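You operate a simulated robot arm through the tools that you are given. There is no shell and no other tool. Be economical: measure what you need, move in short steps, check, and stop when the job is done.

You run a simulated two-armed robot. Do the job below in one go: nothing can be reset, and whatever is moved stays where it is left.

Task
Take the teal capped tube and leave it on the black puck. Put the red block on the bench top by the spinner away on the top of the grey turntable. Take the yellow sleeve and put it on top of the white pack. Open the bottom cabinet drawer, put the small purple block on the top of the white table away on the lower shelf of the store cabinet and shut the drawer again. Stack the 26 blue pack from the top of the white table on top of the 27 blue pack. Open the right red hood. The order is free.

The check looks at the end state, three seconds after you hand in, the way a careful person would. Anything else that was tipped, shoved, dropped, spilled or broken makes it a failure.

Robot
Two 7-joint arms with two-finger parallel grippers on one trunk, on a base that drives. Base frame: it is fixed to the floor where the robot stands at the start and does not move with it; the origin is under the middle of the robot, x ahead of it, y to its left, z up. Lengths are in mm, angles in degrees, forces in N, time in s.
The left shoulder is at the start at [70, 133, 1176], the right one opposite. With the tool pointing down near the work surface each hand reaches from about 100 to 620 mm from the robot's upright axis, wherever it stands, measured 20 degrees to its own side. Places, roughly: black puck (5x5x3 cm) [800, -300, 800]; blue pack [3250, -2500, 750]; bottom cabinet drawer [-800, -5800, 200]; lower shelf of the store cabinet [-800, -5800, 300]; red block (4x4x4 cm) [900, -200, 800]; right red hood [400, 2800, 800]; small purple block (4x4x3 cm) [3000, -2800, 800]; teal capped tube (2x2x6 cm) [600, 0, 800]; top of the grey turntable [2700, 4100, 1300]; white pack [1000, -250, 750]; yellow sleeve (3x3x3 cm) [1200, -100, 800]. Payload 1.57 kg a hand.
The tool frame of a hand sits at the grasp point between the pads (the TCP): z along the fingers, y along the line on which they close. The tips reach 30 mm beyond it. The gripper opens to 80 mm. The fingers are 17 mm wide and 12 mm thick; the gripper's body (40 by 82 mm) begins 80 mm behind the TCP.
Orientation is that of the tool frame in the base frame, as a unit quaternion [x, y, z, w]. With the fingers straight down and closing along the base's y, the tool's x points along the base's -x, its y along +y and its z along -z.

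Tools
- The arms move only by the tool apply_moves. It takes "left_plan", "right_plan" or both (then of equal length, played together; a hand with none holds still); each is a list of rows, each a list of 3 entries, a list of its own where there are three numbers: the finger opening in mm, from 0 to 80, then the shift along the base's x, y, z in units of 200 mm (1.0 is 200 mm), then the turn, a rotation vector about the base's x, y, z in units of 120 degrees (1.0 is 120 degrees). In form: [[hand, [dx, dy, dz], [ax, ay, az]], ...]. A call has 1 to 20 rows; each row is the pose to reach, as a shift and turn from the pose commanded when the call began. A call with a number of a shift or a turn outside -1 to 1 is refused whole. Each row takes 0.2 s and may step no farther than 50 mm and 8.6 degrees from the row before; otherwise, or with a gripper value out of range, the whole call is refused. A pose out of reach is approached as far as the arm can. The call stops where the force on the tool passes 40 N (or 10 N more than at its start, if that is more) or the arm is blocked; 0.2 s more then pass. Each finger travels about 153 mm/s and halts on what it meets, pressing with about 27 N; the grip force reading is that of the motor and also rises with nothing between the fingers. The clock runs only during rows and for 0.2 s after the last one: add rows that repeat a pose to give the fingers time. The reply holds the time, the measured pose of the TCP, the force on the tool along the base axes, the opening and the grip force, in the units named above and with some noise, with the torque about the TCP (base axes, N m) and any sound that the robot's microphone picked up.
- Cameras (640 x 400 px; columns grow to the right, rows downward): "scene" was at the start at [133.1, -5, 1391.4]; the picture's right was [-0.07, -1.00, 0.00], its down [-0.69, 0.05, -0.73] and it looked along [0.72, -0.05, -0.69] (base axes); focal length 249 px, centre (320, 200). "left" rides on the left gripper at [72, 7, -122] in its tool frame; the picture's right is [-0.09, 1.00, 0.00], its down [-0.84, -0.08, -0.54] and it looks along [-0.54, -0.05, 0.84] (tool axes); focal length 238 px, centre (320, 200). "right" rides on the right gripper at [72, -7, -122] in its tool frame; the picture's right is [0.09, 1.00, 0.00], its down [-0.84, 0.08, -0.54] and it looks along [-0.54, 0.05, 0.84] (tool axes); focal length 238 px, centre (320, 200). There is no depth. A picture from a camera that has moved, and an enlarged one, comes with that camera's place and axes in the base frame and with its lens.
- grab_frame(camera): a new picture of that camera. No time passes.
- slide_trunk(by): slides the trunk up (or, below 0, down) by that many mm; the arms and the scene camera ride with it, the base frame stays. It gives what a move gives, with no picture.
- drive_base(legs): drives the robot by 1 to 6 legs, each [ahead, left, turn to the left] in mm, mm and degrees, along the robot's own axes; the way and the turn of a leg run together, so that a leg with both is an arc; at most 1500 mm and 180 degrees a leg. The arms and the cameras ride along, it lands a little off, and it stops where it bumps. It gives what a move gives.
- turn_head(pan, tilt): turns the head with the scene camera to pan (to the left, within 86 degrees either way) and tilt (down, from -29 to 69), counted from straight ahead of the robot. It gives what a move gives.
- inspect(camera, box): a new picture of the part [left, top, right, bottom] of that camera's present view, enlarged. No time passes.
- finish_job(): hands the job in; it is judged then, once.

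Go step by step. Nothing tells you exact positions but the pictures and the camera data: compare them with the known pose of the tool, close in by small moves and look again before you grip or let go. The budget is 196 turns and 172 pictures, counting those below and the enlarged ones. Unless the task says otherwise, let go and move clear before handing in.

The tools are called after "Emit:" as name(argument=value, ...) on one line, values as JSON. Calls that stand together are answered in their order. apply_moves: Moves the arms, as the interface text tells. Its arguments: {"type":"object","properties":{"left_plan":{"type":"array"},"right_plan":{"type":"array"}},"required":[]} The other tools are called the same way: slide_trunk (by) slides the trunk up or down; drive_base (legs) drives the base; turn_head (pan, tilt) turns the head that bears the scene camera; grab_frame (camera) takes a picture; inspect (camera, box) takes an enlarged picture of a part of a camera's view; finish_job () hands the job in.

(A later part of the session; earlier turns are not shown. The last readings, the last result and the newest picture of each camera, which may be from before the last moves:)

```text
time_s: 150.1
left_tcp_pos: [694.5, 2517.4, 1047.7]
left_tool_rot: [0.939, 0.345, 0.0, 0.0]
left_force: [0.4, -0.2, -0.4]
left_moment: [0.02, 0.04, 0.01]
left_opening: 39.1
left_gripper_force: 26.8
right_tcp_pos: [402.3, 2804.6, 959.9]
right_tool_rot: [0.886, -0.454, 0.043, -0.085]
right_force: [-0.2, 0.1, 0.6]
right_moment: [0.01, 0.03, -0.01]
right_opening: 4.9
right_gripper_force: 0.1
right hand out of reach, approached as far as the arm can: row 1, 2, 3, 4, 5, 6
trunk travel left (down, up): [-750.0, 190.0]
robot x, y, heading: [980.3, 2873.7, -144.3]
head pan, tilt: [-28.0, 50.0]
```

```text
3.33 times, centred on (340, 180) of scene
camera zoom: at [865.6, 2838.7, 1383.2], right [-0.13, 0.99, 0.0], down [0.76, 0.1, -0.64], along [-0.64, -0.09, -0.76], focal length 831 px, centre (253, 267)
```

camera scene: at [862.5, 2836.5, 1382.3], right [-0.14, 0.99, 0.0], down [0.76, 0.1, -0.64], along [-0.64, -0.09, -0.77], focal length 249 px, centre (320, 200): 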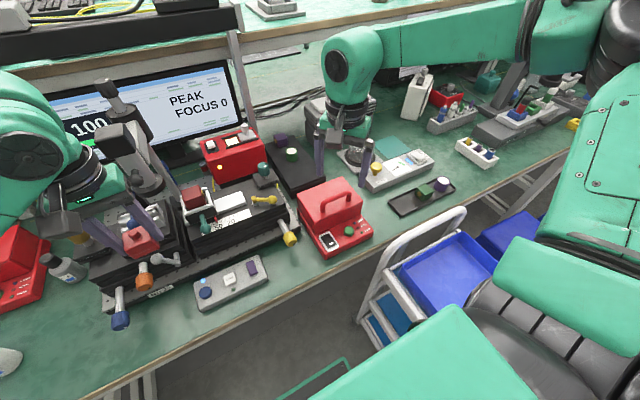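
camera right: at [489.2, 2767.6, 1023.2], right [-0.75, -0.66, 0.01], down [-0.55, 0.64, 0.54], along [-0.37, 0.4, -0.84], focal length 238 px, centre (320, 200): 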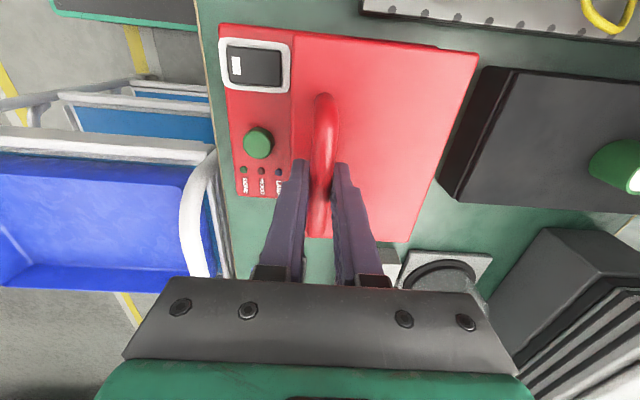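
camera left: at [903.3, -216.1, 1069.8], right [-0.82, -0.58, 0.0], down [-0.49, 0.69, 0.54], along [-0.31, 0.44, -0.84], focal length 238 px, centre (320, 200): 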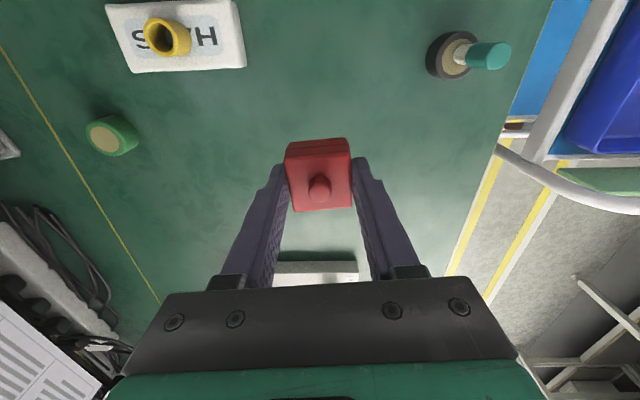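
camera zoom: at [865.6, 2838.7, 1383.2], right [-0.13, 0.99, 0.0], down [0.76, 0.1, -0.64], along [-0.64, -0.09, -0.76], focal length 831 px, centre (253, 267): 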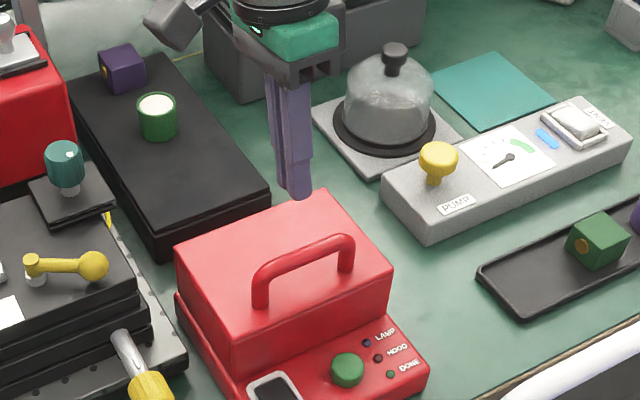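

The bar slipped because the arm ran out of reach and the lid closed again. There is clearance to move the base 85 mm closer and 110 mm to the right; I'll raise the right hand, pull the left back, then move.

Emit:
apply_moves(right_plan=[[40, [0.05, 0.04, 0.15], [0, 0, 0]], [40, [0.1, 0.08, 0.3], [-0.02, 0.03, 0]], [40, [0.1, 0.08, 0.4], [-0.045, 0.06, 0]]], left_plan=[[30, [0.13, 0.1, 0.1], [0, 0, 0]], [30, [0.26, 0.2, 0.2], [0, 0, 0]], [30, [0.4, 0.3, 0.3], [0, 0, 0]]])

Emit:
drive_base(legs=[[0, -110, 0], [85, 0, 0]])

Emit:
grab_frame(camera="right")

Emit:
grab_frame(camera="scene")

```text
time_s: 150.9
left_tcp_pos: [773.5, 2580.4, 1107.9]
left_tool_rot: [0.939, 0.344, 0.0, 0.001]
left_force: [-0.5, 1.0, -1.7]
left_moment: [-0.01, 0.02, -0.01]
left_opening: 39.1
left_gripper_force: 27.3
right_tcp_pos: [421.5, 2818.2, 1037.5]
right_tool_rot: [0.89, -0.455, 0.009, -0.017]
right_force: [-0.3, 0.6, -0.4]
right_moment: [0.03, 0.01, -0.01]
right_opening: 39.8
right_gripper_force: 0.0
trunk travel left (down, up): [-750.0, 190.0]
robot x, y, heading: [978.7, 2874.9, -144.1]
head pan, tilt: [-28.0, 50.0]
```

```text
time_s: 152.8
left_tcp_pos: [641.9, 2617.7, 1106.9]
left_tool_rot: [0.939, 0.345, -0.001, 0.0]
left_force: [0.1, -0.5, -0.6]
left_moment: [0.03, -0.01, -0.02]
left_opening: 39.3
left_gripper_force: 26.8
right_tcp_pos: [290.4, 2858.1, 1036.9]
right_tool_rot: [0.891, -0.454, 0.009, -0.016]
right_force: [-0.1, 0.2, -0.2]
right_moment: [-0.01, -0.03, 0.01]
right_opening: 40.0
right_gripper_force: 0.2
trunk travel left (down, up): [-750.0, 190.0]
robot x, y, heading: [849.7, 2914.4, -144.1]
head pan, tilt: [-28.0, 50.0]
```

```text
76 pictures are left
camera right: at [335.2, 2800.2, 1160.2], right [-0.75, -0.66, -0.04], down [-0.57, 0.62, 0.54], along [-0.33, 0.42, -0.84], focal length 238 px, centre (320, 200)
```

right: 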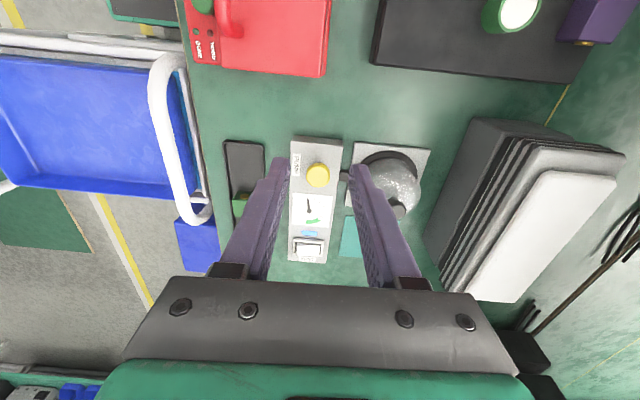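

```text
75 pictures are left
camera scene: at [732.2, 2877.6, 1382.6], right [-0.14, 0.99, 0.0], down [0.76, 0.1, -0.64], along [-0.64, -0.09, -0.77], focal length 249 px, centre (320, 200)
```

scene: 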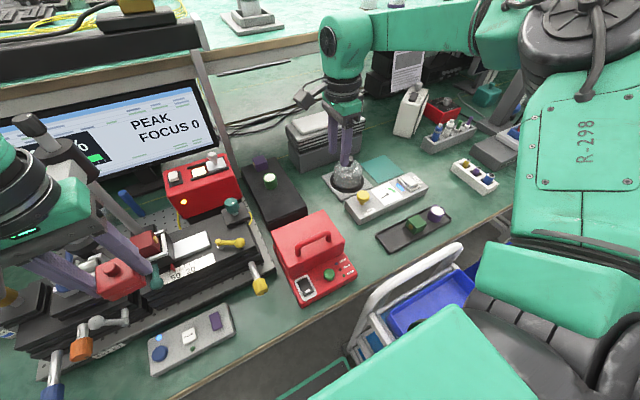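

Now the hood is well within reach. I'll return above the handle with a slight forward pre-tilt.

Emit:
apply_moves(right_plan=[[60, [0.2, -0.04, 0], [-0.02, 0.027, 0]], [60, [0.4, -0.08, 0], [-0.04, 0.055, 0]], [60, [0.6, -0.13, 0], [-0.0596, 0.0814, 0]], [60, [0.76, -0.167, -0.1], [-0.0596, 0.0814, 0]], [60, [0.76, -0.167, -0.3], [-0.0596, 0.0814, 0]], [60, [0.76, -0.167, -0.55], [-0.0596, 0.0814, 0]], [60, [0.76, -0.167, -0.55], [-0.0596, 0.0814, 0]]])

Emit:
grab_frame(camera="right")

Emit:
inspect(camera="scene", box=[250, 170, 380, 310])

```text
time_s: 154.4
left_tcp_pos: [641.9, 2615.7, 1106.5]
left_tool_rot: [0.938, 0.346, 0.0, 0.0]
left_force: [-0.1, 0.2, -1.4]
left_moment: [-0.01, -0.01, 0.01]
left_opening: 39.5
left_gripper_force: 26.9
right_tcp_pos: [442.2, 2821.6, 925.1]
right_tool_rot: [0.888, -0.452, -0.038, 0.078]
right_force: [-0.8, 0.4, 0.0]
right_moment: [-0.01, 0.0, 0.02]
right_opening: 59.9
right_gripper_force: 0.0
trunk travel left (down, up): [-750.0, 190.0]
robot x, y, heading: [845.4, 2915.8, -144.0]
head pan, tilt: [-28.0, 50.0]
```

```text
74 pictures are left
camera right: at [506.9, 2779.6, 1045.1], right [-0.74, -0.65, 0.17], down [-0.48, 0.69, 0.55], along [-0.47, 0.32, -0.82], focal length 238 px, centre (320, 200)
```

right: 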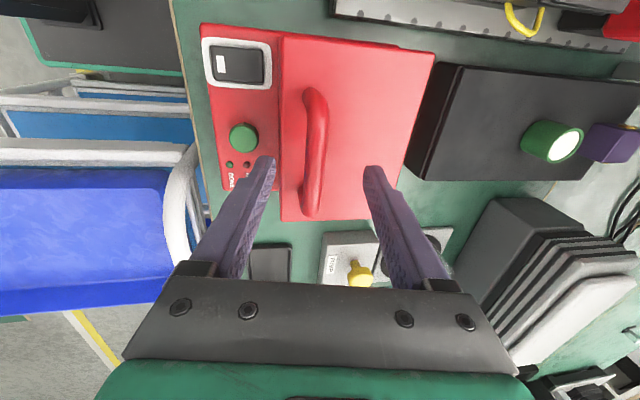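

```text
2.86 times, centred on (315, 240) of scene
camera zoom: at [731.3, 2876.0, 1382.5], right [-0.14, 0.99, 0.0], down [0.76, 0.1, -0.64], along [-0.64, -0.09, -0.77], focal length 712 px, centre (334, 86)
```

zoom: 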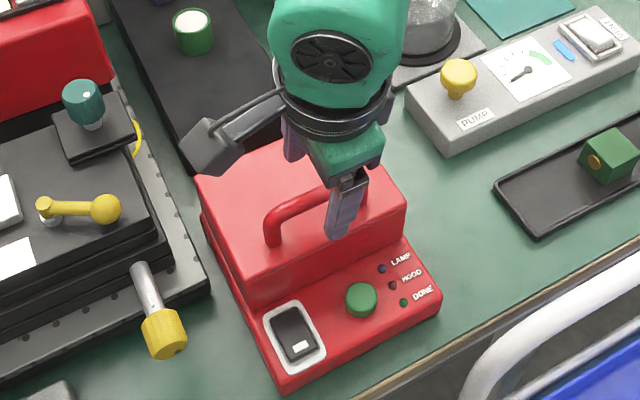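

Emit:
apply_moves(right_plan=[[50, [0.008, 0.006, -0.05], [0, 0, 0]], [40, [0.008, 0.006, -0.105], [0, 0, 0]], [5, [0.008, 0.006, -0.105], [0, 0, 0]], [5, [0.008, 0.006, -0.105], [0, 0, 0]], [5, [0.008, 0.006, -0.105], [0, 0, 0]]])

Emit:
grab_frame(camera="right")

```text
time_s: 155.6
left_tcp_pos: [639.7, 2615.5, 1106.7]
left_tool_rot: [0.938, 0.346, 0.0, 0.001]
left_force: [0.2, 0.2, -1.0]
left_moment: [0.01, 0.01, -0.01]
left_opening: 39.6
left_gripper_force: 26.9
right_tcp_pos: [441.2, 2822.4, 905.4]
right_tool_rot: [0.888, -0.452, -0.038, 0.078]
right_force: [-3.6, -2.8, 3.4]
right_moment: [-0.12, 0.01, 0.02]
right_opening: 13.6
right_gripper_force: 29.9
trunk travel left (down, up): [-750.0, 190.0]
robot x, y, heading: [846.0, 2914.7, -144.1]
head pan, tilt: [-28.0, 50.0]
```

```text
72 pictures are left
camera right: at [506.9, 2780.4, 1024.9], right [-0.74, -0.65, 0.17], down [-0.48, 0.69, 0.54], along [-0.47, 0.32, -0.82], focal length 238 px, centre (320, 200)
```

right: 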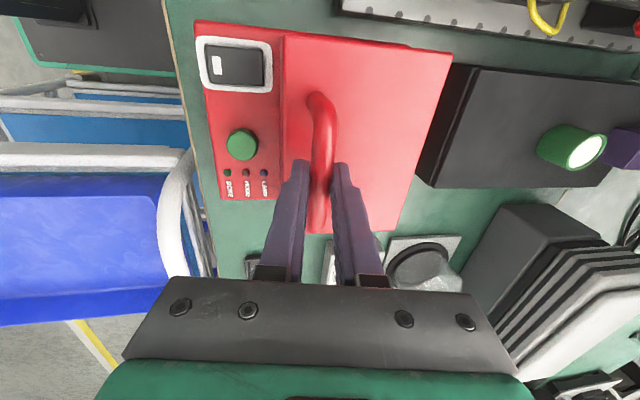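

Gripped again. Now the arc with rotation, first to about 40° of opening.

Emit:
apply_moves(right_plan=[[3, [-0.031, -0.0227, 0.039], [0.0148, -0.02, 0]], [3, [-0.0646, -0.0473, 0.074], [0.0296, -0.0404, 0]], [3, [-0.1, -0.0735, 0.105], [0.0443, -0.0605, 0]], [3, [-0.1388, -0.1017, 0.134], [0.0591, -0.0807, 0]], [3, [-0.179, -0.131, 0.158], [0.074, -0.101, 0]], [3, [-0.2203, -0.1613, 0.1785], [0.0887, -0.1211, 0]], [3, [-0.263, -0.193, 0.193], [0.1035, -0.141, 0]], [3, [-0.3067, -0.2246, 0.2045], [0.1182, -0.1614, 0]]])

Emit:
inspect(camera="scene", box=[240, 130, 400, 310])

```text
time_s: 157.4
left_tcp_pos: [637.7, 2613.2, 1105.1]
left_tool_rot: [0.939, 0.345, 0.002, 0.0]
left_force: [0.0, -0.1, -0.2]
left_moment: [-0.02, -0.01, -0.03]
left_opening: 39.4
left_gripper_force: 27.0
right_tcp_pos: [379.9, 2780.4, 946.2]
right_tool_rot: [0.884, -0.45, 0.058, -0.11]
right_force: [1.0, -8.7, -22.1]
right_moment: [-0.18, 0.03, 0.0]
right_opening: 13.8
right_gripper_force: 29.8
right hand out of reach, approached as far as the arm can: row 8
trunk travel left (down, up): [-750.0, 190.0]
robot x, y, heading: [846.4, 2915.6, -144.3]
head pan, tilt: [-28.0, 50.0]
```

```text
2.22 times, centred on (320, 220) of scene
camera zoom: at [726.6, 2871.5, 1381.8], right [-0.14, 0.99, 0.0], down [0.76, 0.11, -0.64], along [-0.63, -0.09, -0.77], focal length 554 px, centre (320, 156)
```

zoom: 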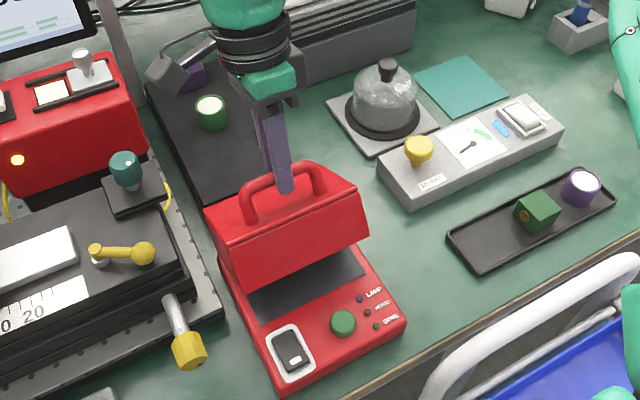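

About 37° open. The wrist tilt limit is near, so I'll keep the tilt fixed and carry on along the arc.

Emit:
apply_moves(right_plan=[[3, [-0.02, -0.0147, 0.003], [-0.01, 0.0135, 0]], [3, [-0.0402, -0.0294, 0.007], [-0.015, 0.02, 0]], [3, [-0.0803, -0.0588, 0.012], [-0.015, 0.02, 0]], [3, [-0.12, -0.088, 0.01], [-0.015, 0.02, 0]], [3, [-0.161, -0.1179, 0.006], [-0.015, 0.02, 0]]])

Emit:
inspect(camera="scene", box=[240, 130, 400, 310])

```text
time_s: 158.6
left_tcp_pos: [641.8, 2611.5, 1106.7]
left_tool_rot: [0.938, 0.345, 0.0, -0.002]
left_force: [1.2, 0.1, -1.4]
left_moment: [0.01, 0.03, -0.04]
left_opening: 39.1
left_gripper_force: 27.2
right_tcp_pos: [360.1, 2774.5, 956.0]
right_tool_rot: [0.887, -0.452, 0.046, -0.087]
right_force: [10.6, -14.4, -11.7]
right_moment: [-0.45, -0.24, -0.12]
right_opening: 13.8
right_gripper_force: 30.5
right hand out of reach, approached as far as the arm can: row 3, 4, 5
trunk travel left (down, up): [-750.0, 190.0]
robot x, y, heading: [845.0, 2912.0, -144.3]
head pan, tilt: [-28.0, 50.0]
```

```text
2.22 times, centred on (320, 220) of scene
camera zoom: at [731.4, 2870.2, 1382.4], right [-0.14, 0.99, 0.0], down [0.76, 0.11, -0.64], along [-0.64, -0.08, -0.77], focal length 554 px, centre (320, 156)
```

zoom: 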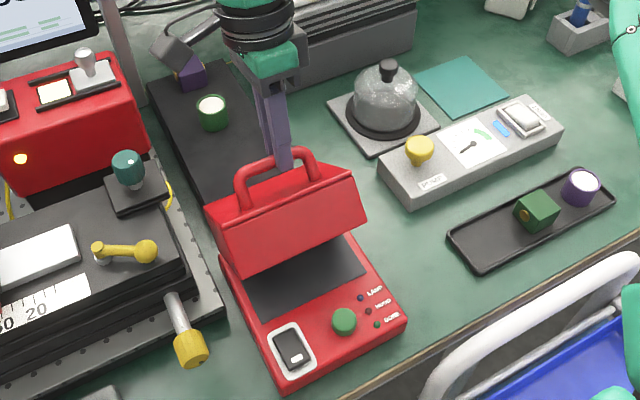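

At about 50°. Orientation seems to be the limit, so I'll relax the tilt back while continuing backward.

Emit:
apply_moves(right_plan=[[3, [-0.02, -0.015, -0.01], [-0.02, 0.027, 0]], [3, [-0.04, -0.03, -0.02], [-0.04, 0.054, 0]], [3, [-0.08, -0.06, -0.02], [-0.06, 0.081, 0]], [3, [-0.12, -0.09, -0.02], [-0.08, 0.108, 0]]])

Emit:
inspect(camera="scene", box=[240, 100, 400, 310])

```text
time_s: 159.6
left_tcp_pos: [641.3, 2614.7, 1106.5]
left_tool_rot: [0.938, 0.345, -0.001, -0.001]
left_force: [-0.8, 0.4, -1.6]
left_moment: [-0.01, -0.03, 0.0]
left_opening: 39.3
left_gripper_force: 27.0
right_tcp_pos: [336.4, 2760.6, 951.3]
right_tool_rot: [0.89, -0.454, -0.019, 0.037]
right_force: [9.3, -8.2, -5.9]
right_moment: [-0.09, -0.29, 0.0]
right_opening: 13.6
right_gripper_force: 30.2
trunk travel left (down, up): [-750.0, 190.0]
robot x, y, heading: [848.4, 2915.4, -144.2]
head pan, tilt: [-28.0, 50.0]
```

```text
1.90 times, centred on (320, 205) of scene
camera zoom: at [731.8, 2872.6, 1382.1], right [-0.14, 0.99, 0.0], down [0.76, 0.11, -0.64], along [-0.64, -0.09, -0.77], focal length 475 px, centre (320, 190)
```

zoom: 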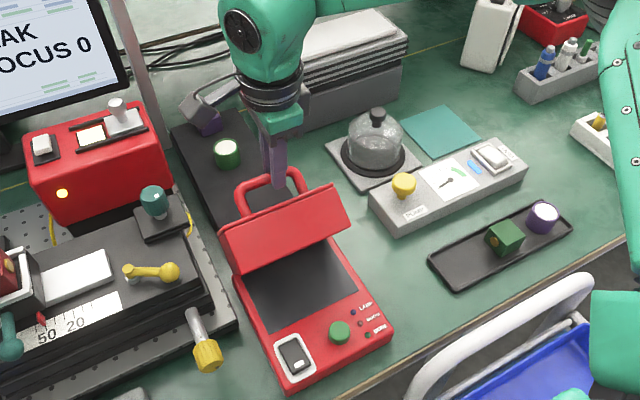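

That works; lid is past 60°. Continuing to about 90°.

Emit:
apply_moves(right_plan=[[3, [-0.035, -0.026, -0.01], [-0.01, 0.0135, 0]], [3, [-0.071, -0.052, -0.025], [-0.02, 0.027, 0]], [3, [-0.104, -0.076, -0.045], [-0.03, 0.04, 0]], [3, [-0.137, -0.1, -0.065], [-0.04, 0.054, 0]], [3, [-0.172, -0.125, -0.09], [-0.045, 0.06, 0]], [3, [-0.206, -0.15, -0.12], [-0.049, 0.067, 0]]])

Emit:
inspect(camera="scene", box=[240, 100, 400, 310])

```text
time_s: 161.0
left_tcp_pos: [646.3, 2620.0, 1108.5]
left_tool_rot: [0.939, 0.345, -0.003, 0.0]
left_force: [0.2, -0.2, -1.0]
left_moment: [-0.02, -0.01, 0.01]
left_opening: 39.3
left_gripper_force: 26.8
right_tcp_pos: [299.7, 2734.7, 930.6]
right_tool_rot: [0.884, -0.45, -0.057, 0.117]
right_force: [25.1, 10.1, 0.2]
right_moment: [-0.01, -0.9, 0.14]
right_opening: 13.5
right_gripper_force: 29.5
trunk travel left (down, up): [-750.0, 190.0]
robot x, y, heading: [848.2, 2917.3, -144.4]
head pan, tilt: [-28.0, 50.0]
```

```text
1.90 times, centred on (320, 205) of scene
camera zoom: at [736.8, 2878.4, 1383.0], right [-0.14, 0.99, 0.0], down [0.76, 0.1, -0.65], along [-0.64, -0.09, -0.76], focal length 475 px, centre (320, 190)
```

zoom: 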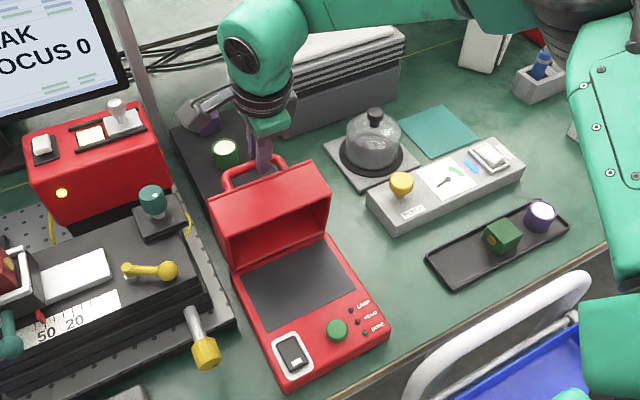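

The lid is around 85° open and a stop seems to push back. I'll release and back the fingers out upward.

Emit:
apply_moves(right_plan=[[3, [0.01, 0.007, 0], [0, 0, 0]], [30, [0.01, 0.007, 0], [0, 0, 0]], [45, [0.01, 0.007, 0], [0, 0, 0]], [45, [0.03, 0.02, 0.1], [0, 0, 0]], [45, [0.06, 0.045, 0.3], [0, 0, 0]], [45, [0.1, 0.07, 0.5], [0, 0, 0]], [45, [0.1, 0.07, 0.7], [0, 0, 0]]])

Emit:
inspect(camera="scene", box=[240, 100, 400, 310])

```text
time_s: 162.6
left_tcp_pos: [640.6, 2616.3, 1106.0]
left_tool_rot: [0.939, 0.345, 0.0, 0.0]
left_force: [0.3, 0.2, -0.3]
left_moment: [-0.01, -0.01, -0.03]
left_opening: 39.1
left_gripper_force: 27.0
right_tcp_pos: [314.6, 2745.6, 1069.3]
right_tool_rot: [0.884, -0.45, -0.057, 0.117]
right_force: [-0.9, 0.1, 0.0]
right_moment: [-0.02, 0.02, 0.0]
right_opening: 44.8
right_gripper_force: 0.2
trunk travel left (down, up): [-750.0, 190.0]
robot x, y, heading: [847.2, 2917.4, -144.2]
head pan, tilt: [-28.0, 50.0]
```

```text
1.90 times, centred on (320, 205) of scene
camera zoom: at [730.5, 2875.6, 1382.3], right [-0.14, 0.99, 0.0], down [0.76, 0.1, -0.64], along [-0.64, -0.09, -0.77], focal length 475 px, centre (320, 190)
```

zoom: 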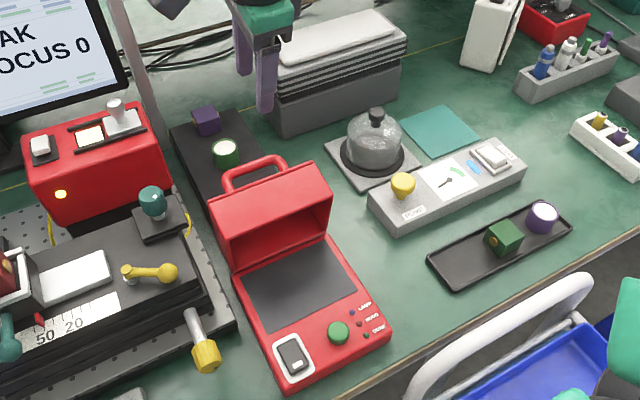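

The hood stays open. I'll straighten the right hand, bring it back and undo the yaw.

Emit:
apply_moves(right_plan=[[60, [0.1, 0.08, 0.05], [0.037, -0.05, 0]], [60, [0.2, 0.16, 0.1], [0.073, -0.1, 0]], [60, [0.35, 0.26, 0.2], [0.073, -0.1, 0]], [60, [0.5, 0.36, 0.3], [0.073, -0.1, 0]]])

Emit:
apply_moves(right_plan=[[60, [0.05, 0.04, 0], [0, 0, 0.068]], [60, [0.1, 0.08, 0], [0, 0, 0.136]], [60, [0.15, 0.12, 0], [0, 0, 0.204]], [60, [0.2, 0.16, 0], [0, 0, 0.272]], [60, [0.25, 0.2, 0], [0, 0, 0.34]], [60, [0.3, 0.24, 0], [0, 0, 0.408]], [60, [0.35, 0.28, 0], [0, 0, 0.476]], [60, [0.4, 0.32, 0], [0, 0, 0.544]], [60, [0.4, 0.32, 0], [0, 0, 0.612]], [60, [0.4, 0.32, 0], [0, 0, 0.68]], [60, [0.4, 0.32, 0], [0, 0, 0.75]]])

```text
time_s: 163.6
left_tcp_pos: [641.7, 2618.2, 1107.3]
left_tool_rot: [0.939, 0.345, -0.002, 0.001]
left_force: [0.6, 0.6, -0.8]
left_moment: [-0.03, 0.02, 0.01]
left_opening: 39.3
left_gripper_force: 27.0
right_tcp_pos: [416.7, 2819.4, 1128.6]
right_tool_rot: [0.891, -0.453, 0.001, 0.002]
right_force: [1.2, -0.2, -0.2]
right_moment: [-0.03, 0.01, 0.02]
right_opening: 60.1
right_gripper_force: 0.1
trunk travel left (down, up): [-750.0, 190.0]
robot x, y, heading: [844.8, 2913.7, -143.9]
head pan, tilt: [-28.0, 50.0]
```

```text
time_s: 166.0
left_tcp_pos: [640.6, 2615.9, 1105.7]
left_tool_rot: [0.939, 0.344, 0.0, 0.0]
left_force: [0.6, -0.3, -1.2]
left_moment: [0.05, 0.01, -0.02]
left_opening: 39.3
left_gripper_force: 26.6
right_tcp_pos: [494.1, 2882.1, 1128.7]
right_tool_rot: [0.95, 0.311, 0.001, 0.0]
right_force: [0.3, 0.3, -0.3]
right_moment: [0.0, -0.06, 0.01]
right_opening: 59.9
right_gripper_force: 0.1
trunk travel left (down, up): [-750.0, 190.0]
robot x, y, heading: [846.1, 2916.1, -144.3]
head pan, tilt: [-28.0, 50.0]
```

Now to the rear side of the mid table: back out, slide along the aisle past its left end, and round behind it, keeping the same heading.

Emit:
drive_base(legs=[[-846, 0, 0], [0, -1100, 0], [0, -1100, 0]])

Emit:
turn_head(pan=-86, tilt=30)

Emit:
grab_frame(camera="scene")

```text
time_s: 180.9
left_tcp_pos: [35.5, 4897.0, 1107.4]
left_tool_rot: [0.939, 0.343, -0.001, 0.0]
left_force: [-0.2, 0.5, 0.2]
left_moment: [0.02, -0.01, -0.01]
left_opening: 39.1
left_gripper_force: 27.0
right_tcp_pos: [-109.2, 5163.4, 1128.6]
right_tool_rot: [0.952, 0.307, 0.002, -0.001]
right_force: [-0.1, 0.1, 0.1]
right_moment: [0.01, 0.0, -0.04]
right_opening: 60.0
right_gripper_force: 0.0
trunk travel left (down, up): [-750.0, 190.0]
robot x, y, heading: [246.4, 5194.6, -144.2]
head pan, tilt: [-28.0, 50.0]
```

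```text
time_s: 182.2
left_tcp_pos: [34.3, 4898.3, 1105.9]
left_tool_rot: [0.939, 0.343, 0.001, -0.001]
left_force: [-0.6, -0.1, -0.6]
left_moment: [0.02, -0.02, 0.04]
left_opening: 39.1
left_gripper_force: 27.0
right_tcp_pos: [-109.5, 5165.7, 1128.7]
right_tool_rot: [0.951, 0.308, 0.003, -0.001]
right_force: [0.5, -0.2, 0.1]
right_moment: [-0.04, -0.04, -0.01]
right_opening: 59.9
right_gripper_force: 0.0
trunk travel left (down, up): [-750.0, 190.0]
robot x, y, heading: [241.7, 5194.7, -144.3]
head pan, tilt: [-85.9, 30.0]
```

```text
66 pictures are left
camera scene: at [144.9, 5236.6, 1411.8], right [0.77, 0.64, 0.0], down [0.32, -0.38, -0.87], along [-0.55, 0.67, -0.5], focal length 249 px, centre (320, 200)
```

scene: 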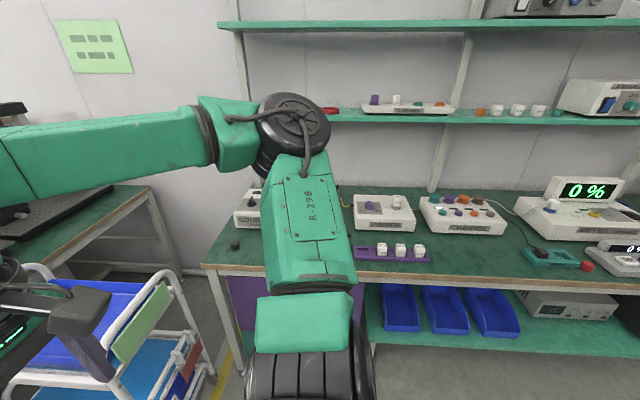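

Clearances look fine. Continue backward past the table's end, then check the rear corridor.

Emit:
drive_base(legs=[[-1075, 0, 0], [-1075, 0, 0]])

Emit:
turn_head(pan=70, tilt=20)

Emit:
grab_frame(camera="scene")

```text
time_s: 192.8
left_tcp_pos: [1782.6, 6151.3, 1105.5]
left_tool_rot: [0.94, 0.342, 0.001, -0.001]
left_force: [0.1, -0.7, -1.4]
left_moment: [-0.01, 0.0, 0.01]
left_opening: 39.1
left_gripper_force: 27.7
right_tcp_pos: [1637.4, 6417.0, 1129.1]
right_tool_rot: [0.952, 0.308, 0.003, 0.0]
right_force: [0.5, 0.8, 0.2]
right_moment: [0.0, -0.02, 0.01]
right_opening: 59.8
right_gripper_force: 0.0
trunk travel left (down, up): [-750.0, 190.0]
robot x, y, heading: [1986.5, 6449.9, -144.5]
head pan, tilt: [-85.9, 30.0]
```

```text
time_s: 195.3
left_tcp_pos: [1782.4, 6151.4, 1106.3]
left_tool_rot: [0.939, 0.343, 0.001, 0.0]
left_force: [-0.4, -0.7, -0.5]
left_moment: [0.01, 0.0, 0.0]
left_opening: 39.1
left_gripper_force: 27.0
right_tcp_pos: [1636.9, 6417.5, 1127.5]
right_tool_rot: [0.951, 0.308, 0.003, 0.0]
right_force: [-0.1, 0.2, -0.6]
right_moment: [-0.05, 0.02, -0.02]
right_opening: 59.9
right_gripper_force: 0.1
trunk travel left (down, up): [-750.0, 190.0]
robot x, y, heading: [1991.2, 6445.2, -144.3]
head pan, tilt: [70.0, 20.0]
```

```text
65 pictures are left
camera scene: at [1974.9, 6331.0, 1427.9], right [-0.96, -0.27, 0.0], down [-0.09, 0.33, -0.94], along [0.25, -0.91, -0.34], focal length 249 px, centre (320, 200)
```

scene: 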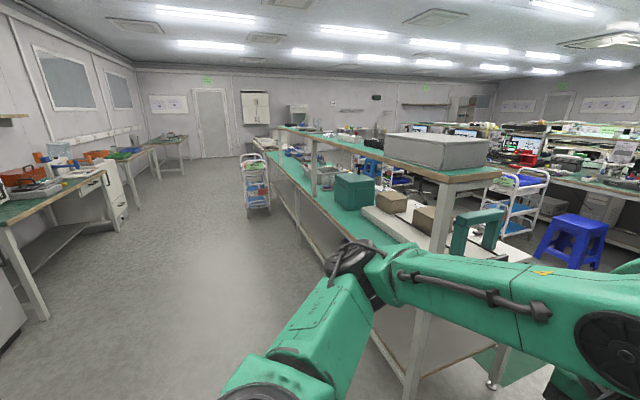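

Corridor is clear. Slide left along the rear of the mid table to the turntable.

Emit:
drive_base(legs=[[0, 1150, 0], [0, 1150, 0]])

Emit:
turn_head(pan=0, tilt=20)

Emit:
grab_frame(camera="scene")

```text
time_s: 206.6
left_tcp_pos: [3100.6, 4281.1, 1106.4]
left_tool_rot: [0.942, 0.335, 0.0, 0.0]
left_force: [0.7, 0.7, -1.6]
left_moment: [0.01, -0.01, 0.0]
left_opening: 39.0
left_gripper_force: 27.0
right_tcp_pos: [2961.2, 4549.1, 1128.4]
right_tool_rot: [0.954, 0.3, 0.003, 0.0]
right_force: [0.2, 1.2, -0.3]
right_moment: [-0.01, -0.05, -0.02]
right_opening: 59.7
right_gripper_force: 0.0
trunk travel left (down, up): [-750.0, 190.0]
robot x, y, heading: [3312.4, 4577.9, -145.2]
head pan, tilt: [70.0, 20.0]
```

```text
time_s: 208.0
left_tcp_pos: [3100.4, 4280.7, 1105.8]
left_tool_rot: [0.942, 0.335, 0.0, 0.0]
left_force: [-1.2, 1.2, -0.9]
left_moment: [-0.01, 0.0, 0.02]
left_opening: 39.1
left_gripper_force: 26.8
right_tcp_pos: [2960.0, 4549.2, 1128.7]
right_tool_rot: [0.954, 0.3, 0.003, 0.001]
right_force: [0.8, 0.8, 0.2]
right_moment: [0.0, 0.0, 0.0]
right_opening: 59.9
right_gripper_force: 0.0
trunk travel left (down, up): [-750.0, 190.0]
robot x, y, heading: [3313.3, 4574.5, -145.4]
head pan, tilt: [0.0, 20.0]
```

```text
64 pictures are left
camera scene: at [3195.6, 4493.9, 1427.9], right [-0.57, 0.82, 0.0], down [0.28, 0.2, -0.94], along [-0.77, -0.54, -0.34], focal length 249 px, centre (320, 200)
```

scene: 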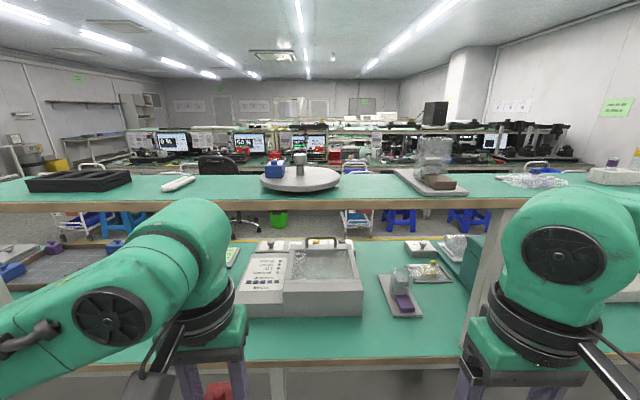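

The grey turntable is on the shelf straight ahead, with a centre knob and a blue block on it. Zooming in.

Emit:
inspect(camera="scene", box=[240, 140, 360, 215])

```text
5.33 times, centred on (300, 178) of scene
camera zoom: at [3195.6, 4493.9, 1427.9], right [-0.57, 0.82, 0.0], down [0.28, 0.2, -0.94], along [-0.77, -0.54, -0.34], focal length 1329 px, centre (427, 320)
```

zoom: 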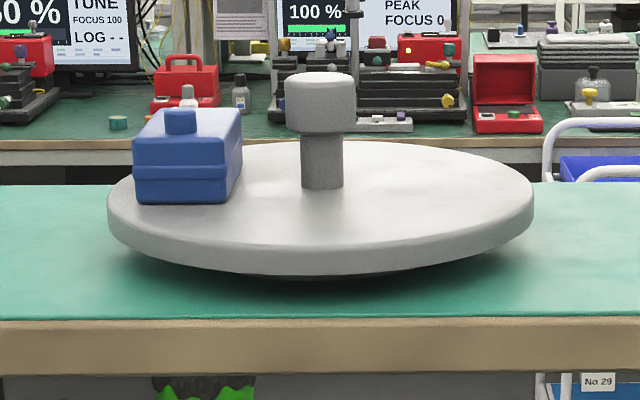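

The open hood is visible in the background, too. I'll raise the trunk fully (needed for the shelf height), which also gives a second view for triangulation.

Emit:
slide_trunk(by=190)

Emit:
turn_head(pan=0, tilt=35)

Emit:
grab_frame(camera="scene")

```text
time_s: 210.0
left_tcp_pos: [3101.5, 4281.2, 1295.5]
left_tool_rot: [0.942, 0.336, -0.001, 0.0]
left_force: [0.0, 0.8, -0.8]
left_moment: [-0.01, 0.02, 0.03]
left_opening: 39.2
left_gripper_force: 27.0
right_tcp_pos: [2960.3, 4549.5, 1318.4]
right_tool_rot: [0.954, 0.299, 0.003, 0.0]
right_force: [0.1, -1.0, -0.6]
right_moment: [0.01, -0.01, -0.01]
right_opening: 60.0
right_gripper_force: 0.0
trunk travel left (down, up): [-940.0, 0.0]
robot x, y, heading: [3313.3, 4579.3, -145.1]
head pan, tilt: [0.0, 20.0]
```

```text
time_s: 210.8
left_tcp_pos: [3100.8, 4280.7, 1296.7]
left_tool_rot: [0.942, 0.335, 0.0, 0.0]
left_force: [-0.2, -0.4, -2.0]
left_moment: [0.03, 0.03, -0.01]
left_opening: 38.9
left_gripper_force: 27.3
right_tcp_pos: [2960.3, 4548.0, 1318.9]
right_tool_rot: [0.954, 0.3, 0.003, 0.0]
right_force: [-0.8, 0.0, 0.5]
right_moment: [0.0, -0.02, -0.01]
right_opening: 59.9
right_gripper_force: 0.1
trunk travel left (down, up): [-940.0, 0.0]
robot x, y, heading: [3312.2, 4574.5, -145.4]
head pan, tilt: [0.0, 35.0]
```

```text
62 pictures are left
camera scene: at [3199.6, 4496.8, 1594.1], right [-0.57, 0.82, 0.0], down [0.47, 0.33, -0.82], along [-0.67, -0.47, -0.57], focal length 249 px, centre (320, 200)
```

scene: 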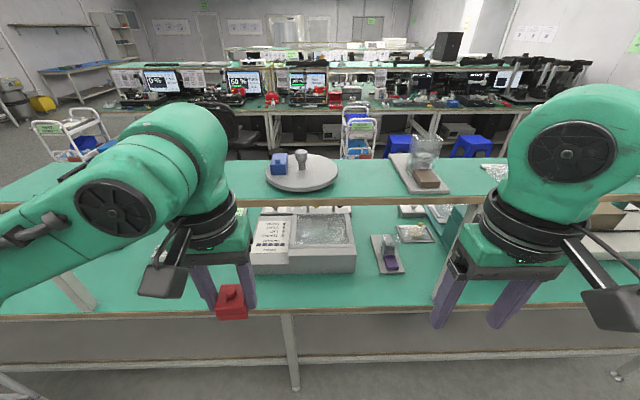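

Disc top ≈ z 1267 with its centre near (2736, 4112). I'll raise the left hand, tuck the right one back, then approach 250 mm.

Emit:
apply_moves(left_plan=[[30, [0, 0, 0.2], [0, 0, 0]], [30, [0, 0, 0.4], [0, 0, 0]], [30, [0, 0, 0.55], [0, 0, 0]]], right_plan=[[60, [0.12, 0.09, 0.1], [0, 0, 0]], [60, [0.24, 0.18, 0.2], [0, 0, 0]], [60, [0.36, 0.26, 0.3], [0, 0, 0]]])

Emit:
drive_base(legs=[[240, 0, 0]])

Emit:
grab_frame(camera="left")

```text
time_s: 211.6
left_tcp_pos: [3101.9, 4283.0, 1408.0]
left_tool_rot: [0.942, 0.335, -0.001, 0.001]
left_force: [1.1, -0.3, -1.5]
left_moment: [-0.03, 0.04, 0.01]
left_opening: 39.2
left_gripper_force: 26.8
right_tcp_pos: [3034.0, 4603.3, 1377.7]
right_tool_rot: [0.954, 0.3, 0.001, 0.001]
right_force: [-0.2, -0.5, -0.4]
right_moment: [-0.02, 0.02, -0.02]
right_opening: 59.8
right_gripper_force: 0.1
trunk travel left (down, up): [-940.0, 0.0]
robot x, y, heading: [3310.9, 4571.0, -145.3]
head pan, tilt: [0.0, 35.0]
```

```text
time_s: 213.4
left_tcp_pos: [2908.5, 4148.7, 1407.9]
left_tool_rot: [0.942, 0.334, -0.002, 0.0]
left_force: [-0.1, 0.0, -0.4]
left_moment: [0.01, 0.03, 0.0]
left_opening: 39.1
left_gripper_force: 27.0
right_tcp_pos: [2839.5, 4469.2, 1379.0]
right_tool_rot: [0.954, 0.299, 0.0, 0.0]
right_force: [0.2, -1.1, -1.1]
right_moment: [-0.01, -0.02, 0.02]
right_opening: 60.1
right_gripper_force: 0.0
trunk travel left (down, up): [-940.0, 0.0]
robot x, y, heading: [3115.1, 4438.5, -145.4]
head pan, tilt: [0.0, 35.0]
```

```text
61 pictures are left
camera left: at [2968.6, 4187.9, 1529.8], right [0.56, -0.83, 0.0], down [-0.7, -0.47, 0.55], along [-0.45, -0.3, -0.84], focal length 238 px, centre (320, 200)
```

left: 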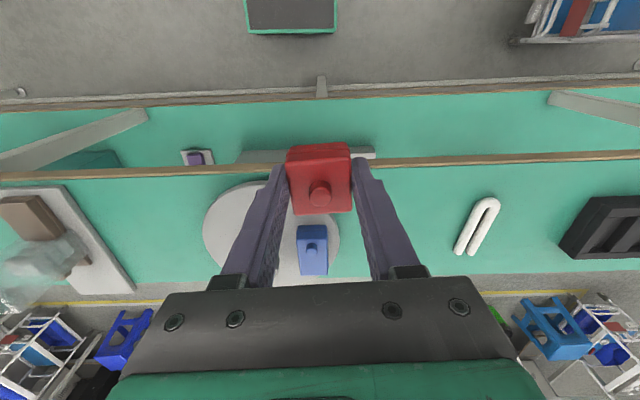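

Disc centre confirmed at about (2738, 4116). I'll carry the block above the free near part of the disc, at (2773, 4164).

Emit:
apply_moves(left_plan=[[30, [-0.2, 0.02, 0], [0, 0, 0]], [30, [-0.4, 0.05, 0], [0, 0, 0]], [30, [-0.55, 0.065, 0], [0, 0, 0]], [30, [-0.678, 0.077, -0.1], [0, 0, 0]], [30, [-0.678, 0.077, -0.3], [0, 0, 0]], [30, [-0.678, 0.077, -0.3], [0, 0, 0]]])

Emit:
grab_frame(camera="left")

Emit:
inspect(camera="scene", box=[220, 140, 400, 280])

```text
time_s: 214.8
left_tcp_pos: [2770.1, 4160.2, 1344.9]
left_tool_rot: [0.943, 0.334, 0.0, 0.0]
left_force: [0.4, -0.1, -1.8]
left_moment: [0.05, -0.03, 0.04]
left_opening: 39.4
left_gripper_force: 26.9
right_tcp_pos: [2836.5, 4466.7, 1378.8]
right_tool_rot: [0.954, 0.3, 0.001, 0.0]
right_force: [0.3, -0.6, -0.6]
right_moment: [-0.03, 0.0, -0.01]
right_opening: 60.0
right_gripper_force: 0.1
trunk travel left (down, up): [-940.0, 0.0]
robot x, y, heading: [3116.4, 4438.7, -145.2]
head pan, tilt: [0.0, 35.0]
```

```text
60 pictures are left
camera left: at [2829.4, 4200.0, 1468.1], right [0.56, -0.83, 0.0], down [-0.7, -0.47, 0.54], along [-0.45, -0.3, -0.84], focal length 238 px, centre (320, 200)
```

left: 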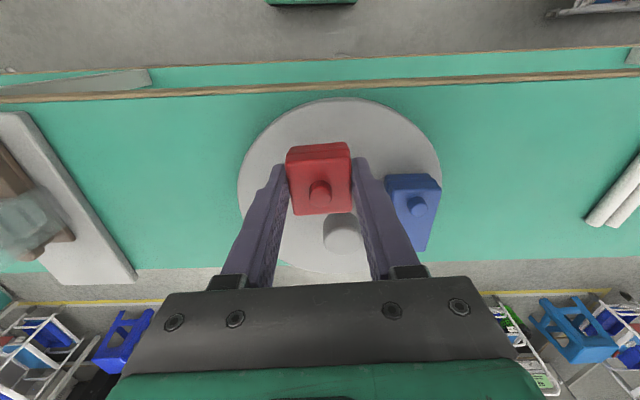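

```text
2.86 times, centred on (310, 210) of scene
camera zoom: at [3004.4, 4361.7, 1594.2], right [-0.57, 0.82, 0.0], down [0.47, 0.33, -0.82], along [-0.67, -0.46, -0.57], focal length 712 px, centre (349, 171)
```

zoom: 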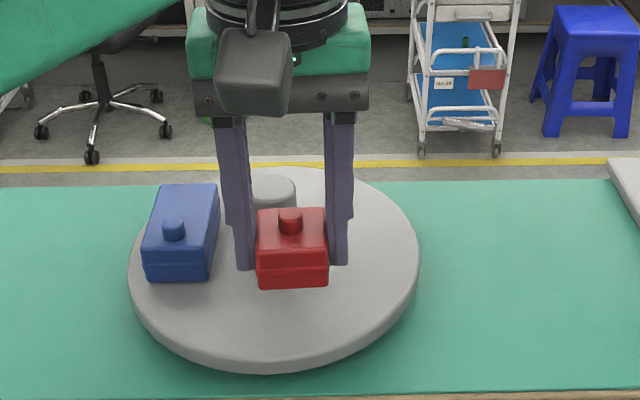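

Good spot. Lowering toward the disc surface.

Emit:
apply_moves(left_plan=[[30, [-0.03, -0.022, -0.08], [0, 0, 0]], [30, [-0.03, -0.022, -0.14], [0, 0, 0]], [30, [-0.03, -0.022, -0.165], [0, 0, 0]]])

Emit:
inspect(camera="scene", box=[240, 180, 350, 260])

```text
time_s: 215.6
left_tcp_pos: [2763.1, 4157.4, 1313.3]
left_tool_rot: [0.943, 0.334, -0.001, 0.001]
left_force: [-0.1, 1.0, -0.7]
left_moment: [0.0, -0.01, -0.01]
left_opening: 39.2
left_gripper_force: 27.0
right_tcp_pos: [2836.0, 4466.2, 1377.6]
right_tool_rot: [0.954, 0.298, 0.002, -0.001]
right_force: [-0.7, 0.1, 0.0]
right_moment: [-0.01, 0.02, -0.02]
right_opening: 60.1
right_gripper_force: 0.0
trunk travel left (down, up): [-940.0, 0.0]
robot x, y, heading: [3111.8, 4440.7, -145.5]
head pan, tilt: [0.0, 35.0]
```

```text
5.00 times, centred on (295, 220) of scene
camera zoom: at [3003.6, 4362.0, 1594.2], right [-0.57, 0.82, 0.0], down [0.47, 0.33, -0.82], along [-0.67, -0.47, -0.57], focal length 1246 px, centre (445, 100)
```

zoom: 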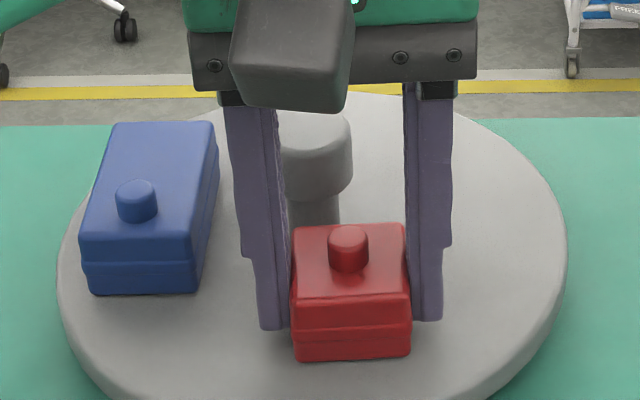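

Emit:
apply_moves(left_plan=[[30, [0, 0, -0.01], [0, 0, 0]], [30, [0, 0, -0.018], [0, 0, 0]]])

```text
time_s: 216.2
left_tcp_pos: [2764.0, 4157.4, 1311.4]
left_tool_rot: [0.942, 0.336, -0.003, 0.0]
left_force: [-2.6, -2.7, 19.2]
left_moment: [0.0, -0.02, -0.05]
left_opening: 39.4
left_gripper_force: 26.9
right_tcp_pos: [2836.7, 4465.5, 1378.5]
right_tool_rot: [0.954, 0.299, 0.002, 0.0]
right_force: [-0.3, -0.2, 0.4]
right_moment: [0.0, 0.05, 0.0]
right_opening: 59.9
right_gripper_force: 0.2
trunk travel left (down, up): [-940.0, 0.0]
robot x, y, heading: [3115.4, 4438.8, -145.0]
head pan, tilt: [0.0, 35.0]
```

Contact with the disc. Ease off slightly, release, rise straight up and check.

Emit:
apply_moves(left_plan=[[30, [0, 0, 0.01], [0, 0, 0]], [46, [0, 0, 0.01], [0, 0, 0]], [56, [0, 0, 0.01], [0, 0, 0]], [56, [0, 0, 0.1], [0, 0, 0]], [56, [0, 0, 0.3], [0, 0, 0]], [56, [0, 0, 0.5], [0, 0, 0]]])

Emit:
inspect(camera="scene", box=[220, 140, 400, 280])

```text
time_s: 217.6
left_tcp_pos: [2763.4, 4158.7, 1410.4]
left_tool_rot: [0.942, 0.334, 0.0, 0.001]
left_force: [0.6, -0.3, 0.5]
left_moment: [0.02, -0.02, -0.01]
left_opening: 56.0
left_gripper_force: 0.0
right_tcp_pos: [2835.7, 4467.6, 1377.4]
right_tool_rot: [0.954, 0.299, 0.002, 0.0]
right_force: [-0.3, 0.5, 0.7]
right_moment: [0.0, 0.04, -0.01]
right_opening: 60.0
right_gripper_force: 0.1
trunk travel left (down, up): [-940.0, 0.0]
robot x, y, heading: [3118.1, 4441.1, -145.4]
head pan, tilt: [0.0, 35.0]
```

```text
2.86 times, centred on (310, 210) of scene
camera zoom: at [3004.1, 4363.6, 1594.2], right [-0.57, 0.82, 0.0], down [0.47, 0.32, -0.82], along [-0.67, -0.47, -0.57], focal length 712 px, centre (349, 171)
```

zoom: 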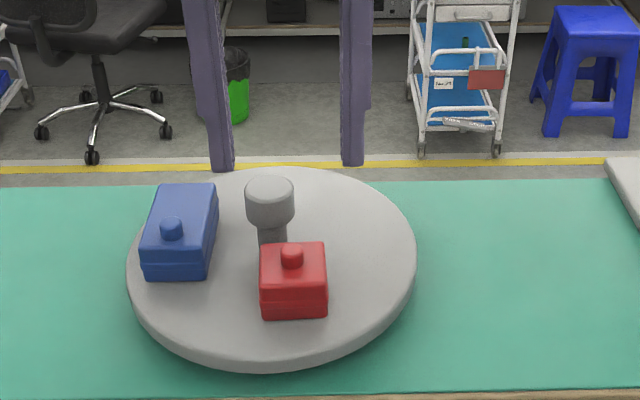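

Red block placed on the turntable. Now back off and travel along the rear corridor toward the white table at (3000, -2800).

Emit:
drive_base(legs=[[-560, 0, 0], [0, 1480, 0], [0, 1480, 0], [0, 1480, 0]])

Emit:
slide_trunk(by=-190)

Emit:
turn_head(pan=20, tilt=18)

Emit:
grab_frame(camera="scene")

```text
time_s: 241.7
left_tcp_pos: [5780.0, 827.2, 1408.5]
left_tool_rot: [0.94, 0.341, 0.0, 0.0]
left_force: [0.0, -0.2, 0.3]
left_moment: [-0.02, -0.02, -0.02]
left_opening: 56.0
left_gripper_force: 0.0
right_tcp_pos: [5846.7, 1136.6, 1378.0]
right_tool_rot: [0.952, 0.305, 0.004, 0.0]
right_force: [-0.1, -0.5, 0.2]
right_moment: [0.0, -0.02, 0.0]
right_opening: 60.4
right_gripper_force: 0.2
trunk travel left (down, up): [-940.0, 0.0]
robot x, y, heading: [6129.0, 1111.6, -144.7]
head pan, tilt: [0.0, 35.0]
```

```text
time_s: 243.8
left_tcp_pos: [5779.1, 827.2, 1219.2]
left_tool_rot: [0.94, 0.341, 0.0, 0.0]
left_force: [0.0, 0.3, -0.2]
left_moment: [0.01, -0.01, 0.01]
left_opening: 56.4
left_gripper_force: 0.2
right_tcp_pos: [5847.9, 1135.9, 1187.5]
right_tool_rot: [0.952, 0.305, 0.002, 0.0]
right_force: [-0.4, 0.6, 0.7]
right_moment: [0.04, -0.07, 0.02]
right_opening: 59.9
right_gripper_force: 0.1
trunk travel left (down, up): [-750.0, 190.0]
robot x, y, heading: [6130.8, 1112.9, -144.6]
head pan, tilt: [0.0, 35.0]
```

```text
time_s: 244.6
left_tcp_pos: [5780.2, 826.2, 1218.8]
left_tool_rot: [0.94, 0.341, 0.001, -0.001]
left_force: [-0.2, -0.2, -0.1]
left_moment: [0.01, 0.02, 0.02]
left_opening: 56.0
left_gripper_force: 0.0
right_tcp_pos: [5848.6, 1135.6, 1187.9]
right_tool_rot: [0.952, 0.305, 0.003, 0.0]
right_force: [0.0, -0.1, -0.1]
right_moment: [0.0, 0.0, 0.0]
right_opening: 59.8
right_gripper_force: 0.0
trunk travel left (down, up): [-750.0, 190.0]
robot x, y, heading: [6126.8, 1112.4, -144.6]
head pan, tilt: [20.0, 18.0]
```

```text
56 pictures are left
camera scene: at [6035.8, 1008.4, 1431.1], right [-0.82, 0.57, 0.0], down [0.18, 0.25, -0.95], along [-0.54, -0.78, -0.31], focal length 249 px, centre (320, 200)
```

scene: 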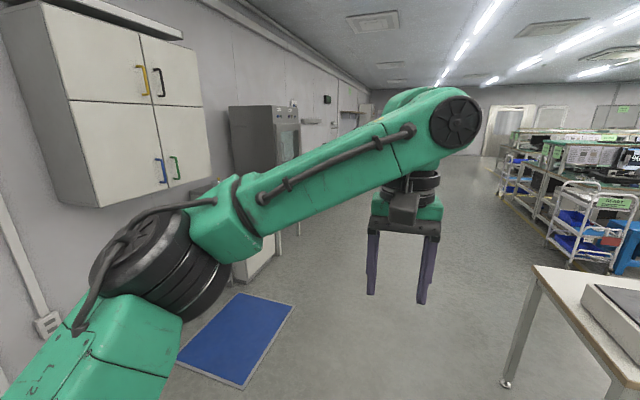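

The way is clear. Drive on toward the white table and turn left to face it.

Emit:
drive_base(legs=[[1150, 0, 0], [1150, 0, 0], [1150, 0, 0], [1150, 0, 0], [0, 0, 90.8]])

Emit:
turn_head(pan=0, tilt=30)

Emit:
grab_frame(camera="scene")

```text
time_s: 270.6
left_tcp_pos: [2684.0, -1913.8, 1218.7]
left_tool_rot: [0.419, 0.908, 0.001, 0.0]
left_force: [0.3, 0.2, -0.9]
left_moment: [0.02, 0.01, -0.03]
left_opening: 56.0
left_gripper_force: 0.1
right_tcp_pos: [2372.6, -1848.0, 1187.7]
right_tool_rot: [0.453, 0.892, 0.002, -0.002]
right_force: [-1.2, 0.0, -0.8]
right_moment: [-0.02, 0.01, 0.01]
right_opening: 60.0
right_gripper_force: 0.1
trunk travel left (down, up): [-750.0, 190.0]
robot x, y, heading: [2395.9, -1564.5, -54.0]
head pan, tilt: [20.0, 18.0]
```

```text
time_s: 271.5
left_tcp_pos: [2685.0, -1913.7, 1219.6]
left_tool_rot: [0.419, 0.908, -0.001, 0.0]
left_force: [0.6, -0.4, -0.1]
left_moment: [0.01, 0.02, 0.0]
left_opening: 56.0
left_gripper_force: 0.1
right_tcp_pos: [2373.1, -1848.9, 1188.2]
right_tool_rot: [0.452, 0.892, 0.002, -0.002]
right_force: [0.0, 0.0, -1.0]
right_moment: [0.01, -0.01, 0.0]
right_opening: 60.0
right_gripper_force: 0.0
trunk travel left (down, up): [-750.0, 190.0]
robot x, y, heading: [2395.3, -1569.1, -54.1]
head pan, tilt: [0.0, 30.0]
```

```text
55 pictures are left
camera scene: at [2476.6, -1680.3, 1411.9], right [-0.81, -0.59, 0.0], down [-0.29, 0.4, -0.87], along [0.51, -0.7, -0.5], focal length 249 px, centre (320, 200)
```

scene: 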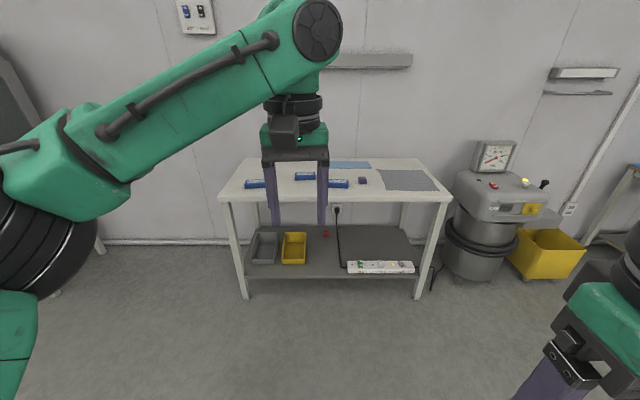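

The white table is ahead with three blue packs and a purple block. Zooming to read the numbers.

Emit:
inspect(camera="scene", box=[210, 145, 460, 215])

```text
2.56 times, centred on (335, 180) of scene
camera zoom: at [2476.6, -1680.3, 1411.9], right [-0.81, -0.59, 0.0], down [-0.29, 0.4, -0.87], along [0.51, -0.7, -0.5], focal length 638 px, centre (282, 251)
```

zoom: 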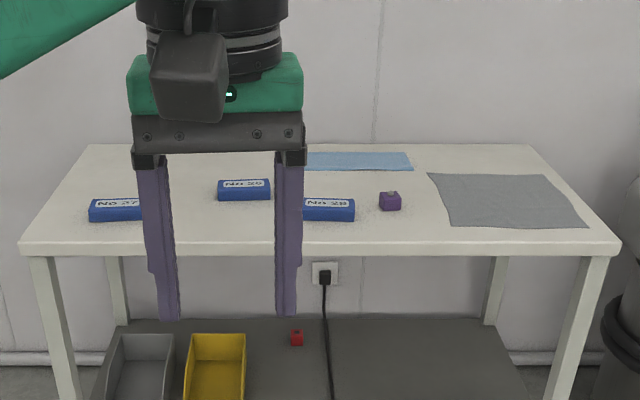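

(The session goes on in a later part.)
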